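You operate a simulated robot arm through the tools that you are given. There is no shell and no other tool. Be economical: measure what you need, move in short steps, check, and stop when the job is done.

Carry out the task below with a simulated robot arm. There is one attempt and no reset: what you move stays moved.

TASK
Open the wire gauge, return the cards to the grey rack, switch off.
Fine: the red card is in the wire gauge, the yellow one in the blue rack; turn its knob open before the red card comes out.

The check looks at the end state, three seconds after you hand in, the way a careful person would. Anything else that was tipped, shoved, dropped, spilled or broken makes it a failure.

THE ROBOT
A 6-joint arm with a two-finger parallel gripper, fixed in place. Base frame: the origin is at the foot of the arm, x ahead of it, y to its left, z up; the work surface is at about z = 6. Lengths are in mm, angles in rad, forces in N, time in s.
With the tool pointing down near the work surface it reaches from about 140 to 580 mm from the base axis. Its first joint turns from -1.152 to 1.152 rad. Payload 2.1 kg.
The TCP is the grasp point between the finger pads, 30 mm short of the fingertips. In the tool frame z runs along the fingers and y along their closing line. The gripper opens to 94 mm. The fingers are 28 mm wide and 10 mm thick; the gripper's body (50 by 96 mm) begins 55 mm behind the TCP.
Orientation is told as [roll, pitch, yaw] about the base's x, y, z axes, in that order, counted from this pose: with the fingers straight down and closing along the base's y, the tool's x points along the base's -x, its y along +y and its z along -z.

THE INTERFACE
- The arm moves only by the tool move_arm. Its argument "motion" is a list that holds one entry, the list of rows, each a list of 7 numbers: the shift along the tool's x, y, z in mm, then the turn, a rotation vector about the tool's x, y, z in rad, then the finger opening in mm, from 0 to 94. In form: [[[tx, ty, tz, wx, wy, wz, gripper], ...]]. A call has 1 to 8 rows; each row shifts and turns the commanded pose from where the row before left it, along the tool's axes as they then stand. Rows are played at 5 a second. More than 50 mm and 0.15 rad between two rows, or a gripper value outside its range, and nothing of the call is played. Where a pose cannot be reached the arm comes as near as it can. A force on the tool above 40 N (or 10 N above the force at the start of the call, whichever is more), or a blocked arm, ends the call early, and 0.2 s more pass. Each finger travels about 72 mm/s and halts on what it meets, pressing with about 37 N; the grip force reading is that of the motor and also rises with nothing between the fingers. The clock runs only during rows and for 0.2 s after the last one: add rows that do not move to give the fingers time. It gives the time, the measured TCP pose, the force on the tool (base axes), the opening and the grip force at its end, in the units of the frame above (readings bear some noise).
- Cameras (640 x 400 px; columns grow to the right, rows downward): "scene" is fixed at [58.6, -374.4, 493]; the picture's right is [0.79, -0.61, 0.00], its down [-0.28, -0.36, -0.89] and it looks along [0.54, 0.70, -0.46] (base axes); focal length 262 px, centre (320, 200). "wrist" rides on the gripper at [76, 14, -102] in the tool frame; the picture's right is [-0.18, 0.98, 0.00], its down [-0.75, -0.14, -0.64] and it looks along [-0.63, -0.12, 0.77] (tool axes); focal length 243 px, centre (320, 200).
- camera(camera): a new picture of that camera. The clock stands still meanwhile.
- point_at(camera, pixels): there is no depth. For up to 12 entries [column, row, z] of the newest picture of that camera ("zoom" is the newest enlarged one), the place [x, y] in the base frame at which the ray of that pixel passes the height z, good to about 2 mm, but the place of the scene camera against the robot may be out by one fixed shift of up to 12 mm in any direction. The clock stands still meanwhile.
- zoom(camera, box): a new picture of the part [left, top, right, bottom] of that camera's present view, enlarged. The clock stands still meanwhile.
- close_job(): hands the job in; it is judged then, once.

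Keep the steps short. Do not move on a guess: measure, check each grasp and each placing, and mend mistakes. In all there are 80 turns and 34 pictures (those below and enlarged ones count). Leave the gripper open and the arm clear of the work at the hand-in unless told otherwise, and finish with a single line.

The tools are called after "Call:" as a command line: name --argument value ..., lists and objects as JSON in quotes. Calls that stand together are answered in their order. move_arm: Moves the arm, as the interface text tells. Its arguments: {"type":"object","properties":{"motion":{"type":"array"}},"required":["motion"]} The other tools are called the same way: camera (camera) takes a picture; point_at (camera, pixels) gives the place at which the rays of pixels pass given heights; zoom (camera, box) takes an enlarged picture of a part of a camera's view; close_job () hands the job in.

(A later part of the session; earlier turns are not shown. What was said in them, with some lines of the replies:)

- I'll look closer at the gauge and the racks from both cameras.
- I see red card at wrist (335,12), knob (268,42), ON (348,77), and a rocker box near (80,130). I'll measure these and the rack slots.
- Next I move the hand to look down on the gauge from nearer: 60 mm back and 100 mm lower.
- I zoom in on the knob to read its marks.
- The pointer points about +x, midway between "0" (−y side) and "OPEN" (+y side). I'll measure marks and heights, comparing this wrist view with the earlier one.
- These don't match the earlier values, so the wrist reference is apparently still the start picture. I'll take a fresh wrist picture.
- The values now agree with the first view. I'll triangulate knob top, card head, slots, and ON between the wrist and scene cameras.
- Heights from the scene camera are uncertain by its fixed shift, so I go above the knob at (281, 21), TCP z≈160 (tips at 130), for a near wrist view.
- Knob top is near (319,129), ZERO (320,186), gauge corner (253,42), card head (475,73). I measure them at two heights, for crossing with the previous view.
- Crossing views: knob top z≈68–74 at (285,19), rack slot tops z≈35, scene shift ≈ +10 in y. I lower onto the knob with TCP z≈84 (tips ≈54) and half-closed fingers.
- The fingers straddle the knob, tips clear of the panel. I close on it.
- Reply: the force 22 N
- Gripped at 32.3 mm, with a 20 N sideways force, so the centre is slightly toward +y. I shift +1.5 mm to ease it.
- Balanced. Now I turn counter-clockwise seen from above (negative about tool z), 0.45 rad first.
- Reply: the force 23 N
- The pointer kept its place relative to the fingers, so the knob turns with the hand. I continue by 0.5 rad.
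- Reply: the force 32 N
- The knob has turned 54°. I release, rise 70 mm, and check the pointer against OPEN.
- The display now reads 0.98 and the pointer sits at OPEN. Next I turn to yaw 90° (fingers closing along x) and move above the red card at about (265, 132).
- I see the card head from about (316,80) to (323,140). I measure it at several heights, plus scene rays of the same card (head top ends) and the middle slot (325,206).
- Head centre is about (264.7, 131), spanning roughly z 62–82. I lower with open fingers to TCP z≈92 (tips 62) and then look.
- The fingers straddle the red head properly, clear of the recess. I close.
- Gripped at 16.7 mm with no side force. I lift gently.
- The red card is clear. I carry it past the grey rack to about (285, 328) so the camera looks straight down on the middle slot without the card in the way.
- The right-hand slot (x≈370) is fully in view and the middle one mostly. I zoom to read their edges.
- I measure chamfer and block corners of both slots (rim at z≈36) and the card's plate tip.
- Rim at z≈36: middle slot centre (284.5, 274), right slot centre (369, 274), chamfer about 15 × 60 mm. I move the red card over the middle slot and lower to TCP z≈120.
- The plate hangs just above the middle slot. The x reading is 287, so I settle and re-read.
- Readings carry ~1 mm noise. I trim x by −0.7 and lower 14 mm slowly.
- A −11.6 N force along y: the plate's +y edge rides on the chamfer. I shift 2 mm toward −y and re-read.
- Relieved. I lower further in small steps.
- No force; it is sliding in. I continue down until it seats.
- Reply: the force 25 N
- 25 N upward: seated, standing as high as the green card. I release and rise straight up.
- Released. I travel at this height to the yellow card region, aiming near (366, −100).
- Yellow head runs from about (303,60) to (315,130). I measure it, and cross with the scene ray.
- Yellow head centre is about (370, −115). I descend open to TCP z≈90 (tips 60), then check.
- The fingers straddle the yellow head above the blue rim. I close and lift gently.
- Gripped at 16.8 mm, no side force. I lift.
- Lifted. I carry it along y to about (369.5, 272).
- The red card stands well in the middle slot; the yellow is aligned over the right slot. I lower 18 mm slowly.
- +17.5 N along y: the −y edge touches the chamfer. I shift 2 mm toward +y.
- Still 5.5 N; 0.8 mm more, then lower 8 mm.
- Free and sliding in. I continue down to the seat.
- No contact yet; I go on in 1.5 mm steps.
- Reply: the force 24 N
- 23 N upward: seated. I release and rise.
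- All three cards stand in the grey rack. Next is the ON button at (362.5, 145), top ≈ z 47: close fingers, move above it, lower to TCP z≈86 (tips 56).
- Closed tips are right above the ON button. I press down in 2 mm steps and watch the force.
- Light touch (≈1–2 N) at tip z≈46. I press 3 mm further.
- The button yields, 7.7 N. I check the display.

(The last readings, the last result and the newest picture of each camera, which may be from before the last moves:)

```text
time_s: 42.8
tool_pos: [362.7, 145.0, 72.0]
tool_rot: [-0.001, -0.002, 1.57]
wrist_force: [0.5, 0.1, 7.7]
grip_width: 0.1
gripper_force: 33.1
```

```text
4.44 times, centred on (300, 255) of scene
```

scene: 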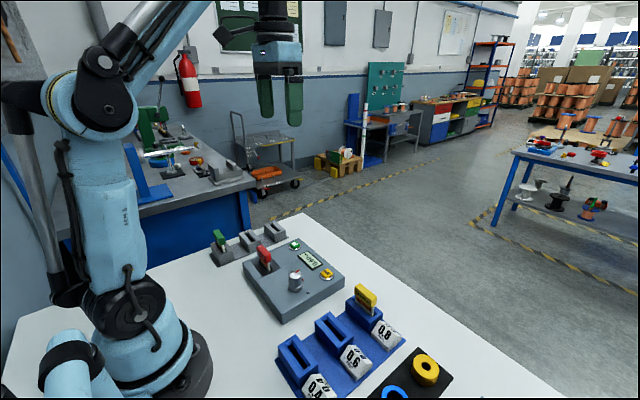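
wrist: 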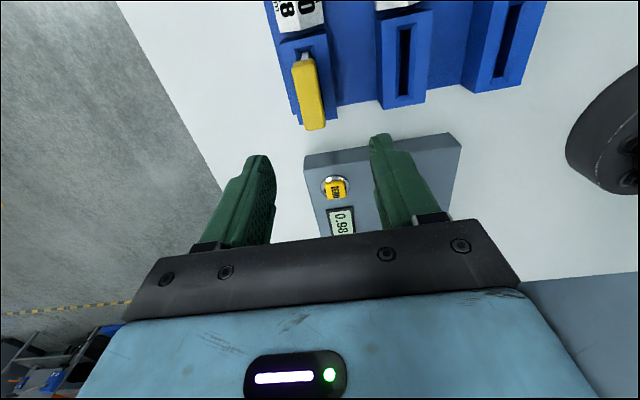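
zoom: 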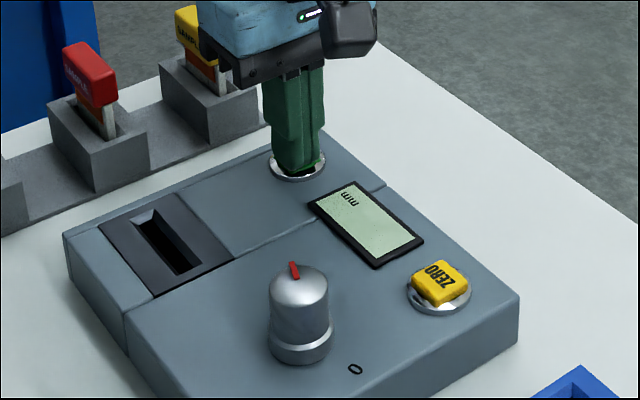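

The display is blank: it switched off. I rise straight up and open the gripper clear of everything.

Call:
move_arm --motion '[[[0, 0, -10, 0, 0, 0, 0], [0, 0, -30, 0, 0, 0, 0], [0, 0, -45, 0, 0, 0, 0], [0, 0, -45, 0, 0, 0, 40], [0, 0, -45, 0, 0, 0, 94], [0, 0, -45, 0, 0, 0, 94], [0, 0, 0, 0, 0, 0, 94]]]'

Call:
zoom --camera "scene" --box '[200, 205, 360, 305]'

Call:
camera --camera "scene"

```text
time_s: 44.4
tool_pos: [361.1, 144.4, 294.4]
tool_rot: [0.001, 0.001, 1.572]
wrist_force: [0.0, -0.1, -0.4]
grip_width: 93.7
gripper_force: 0.0
```

```text
4.00 times, centred on (280, 255) of scene
```

zoom: 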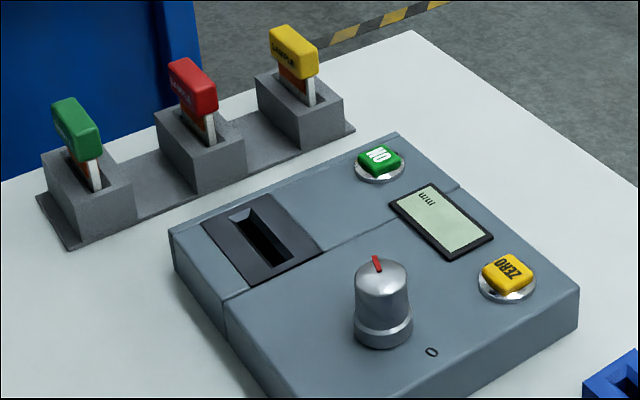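

```text
1 pictures are left
```

scene: 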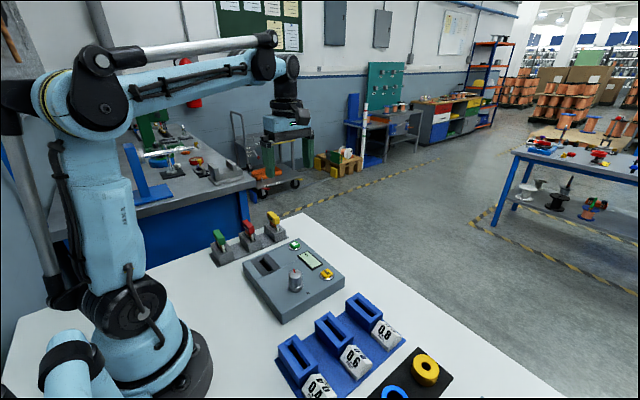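

Display is blank, the knob is at OPEN, all cards are seated in the grey rack, and the gripper is open and clear. I hand in.

Call:
close_job

```text
The job is handed in.
```

The wire gauge is open and switched off, and the red and yellow cards are in the grey rack beside the green one.
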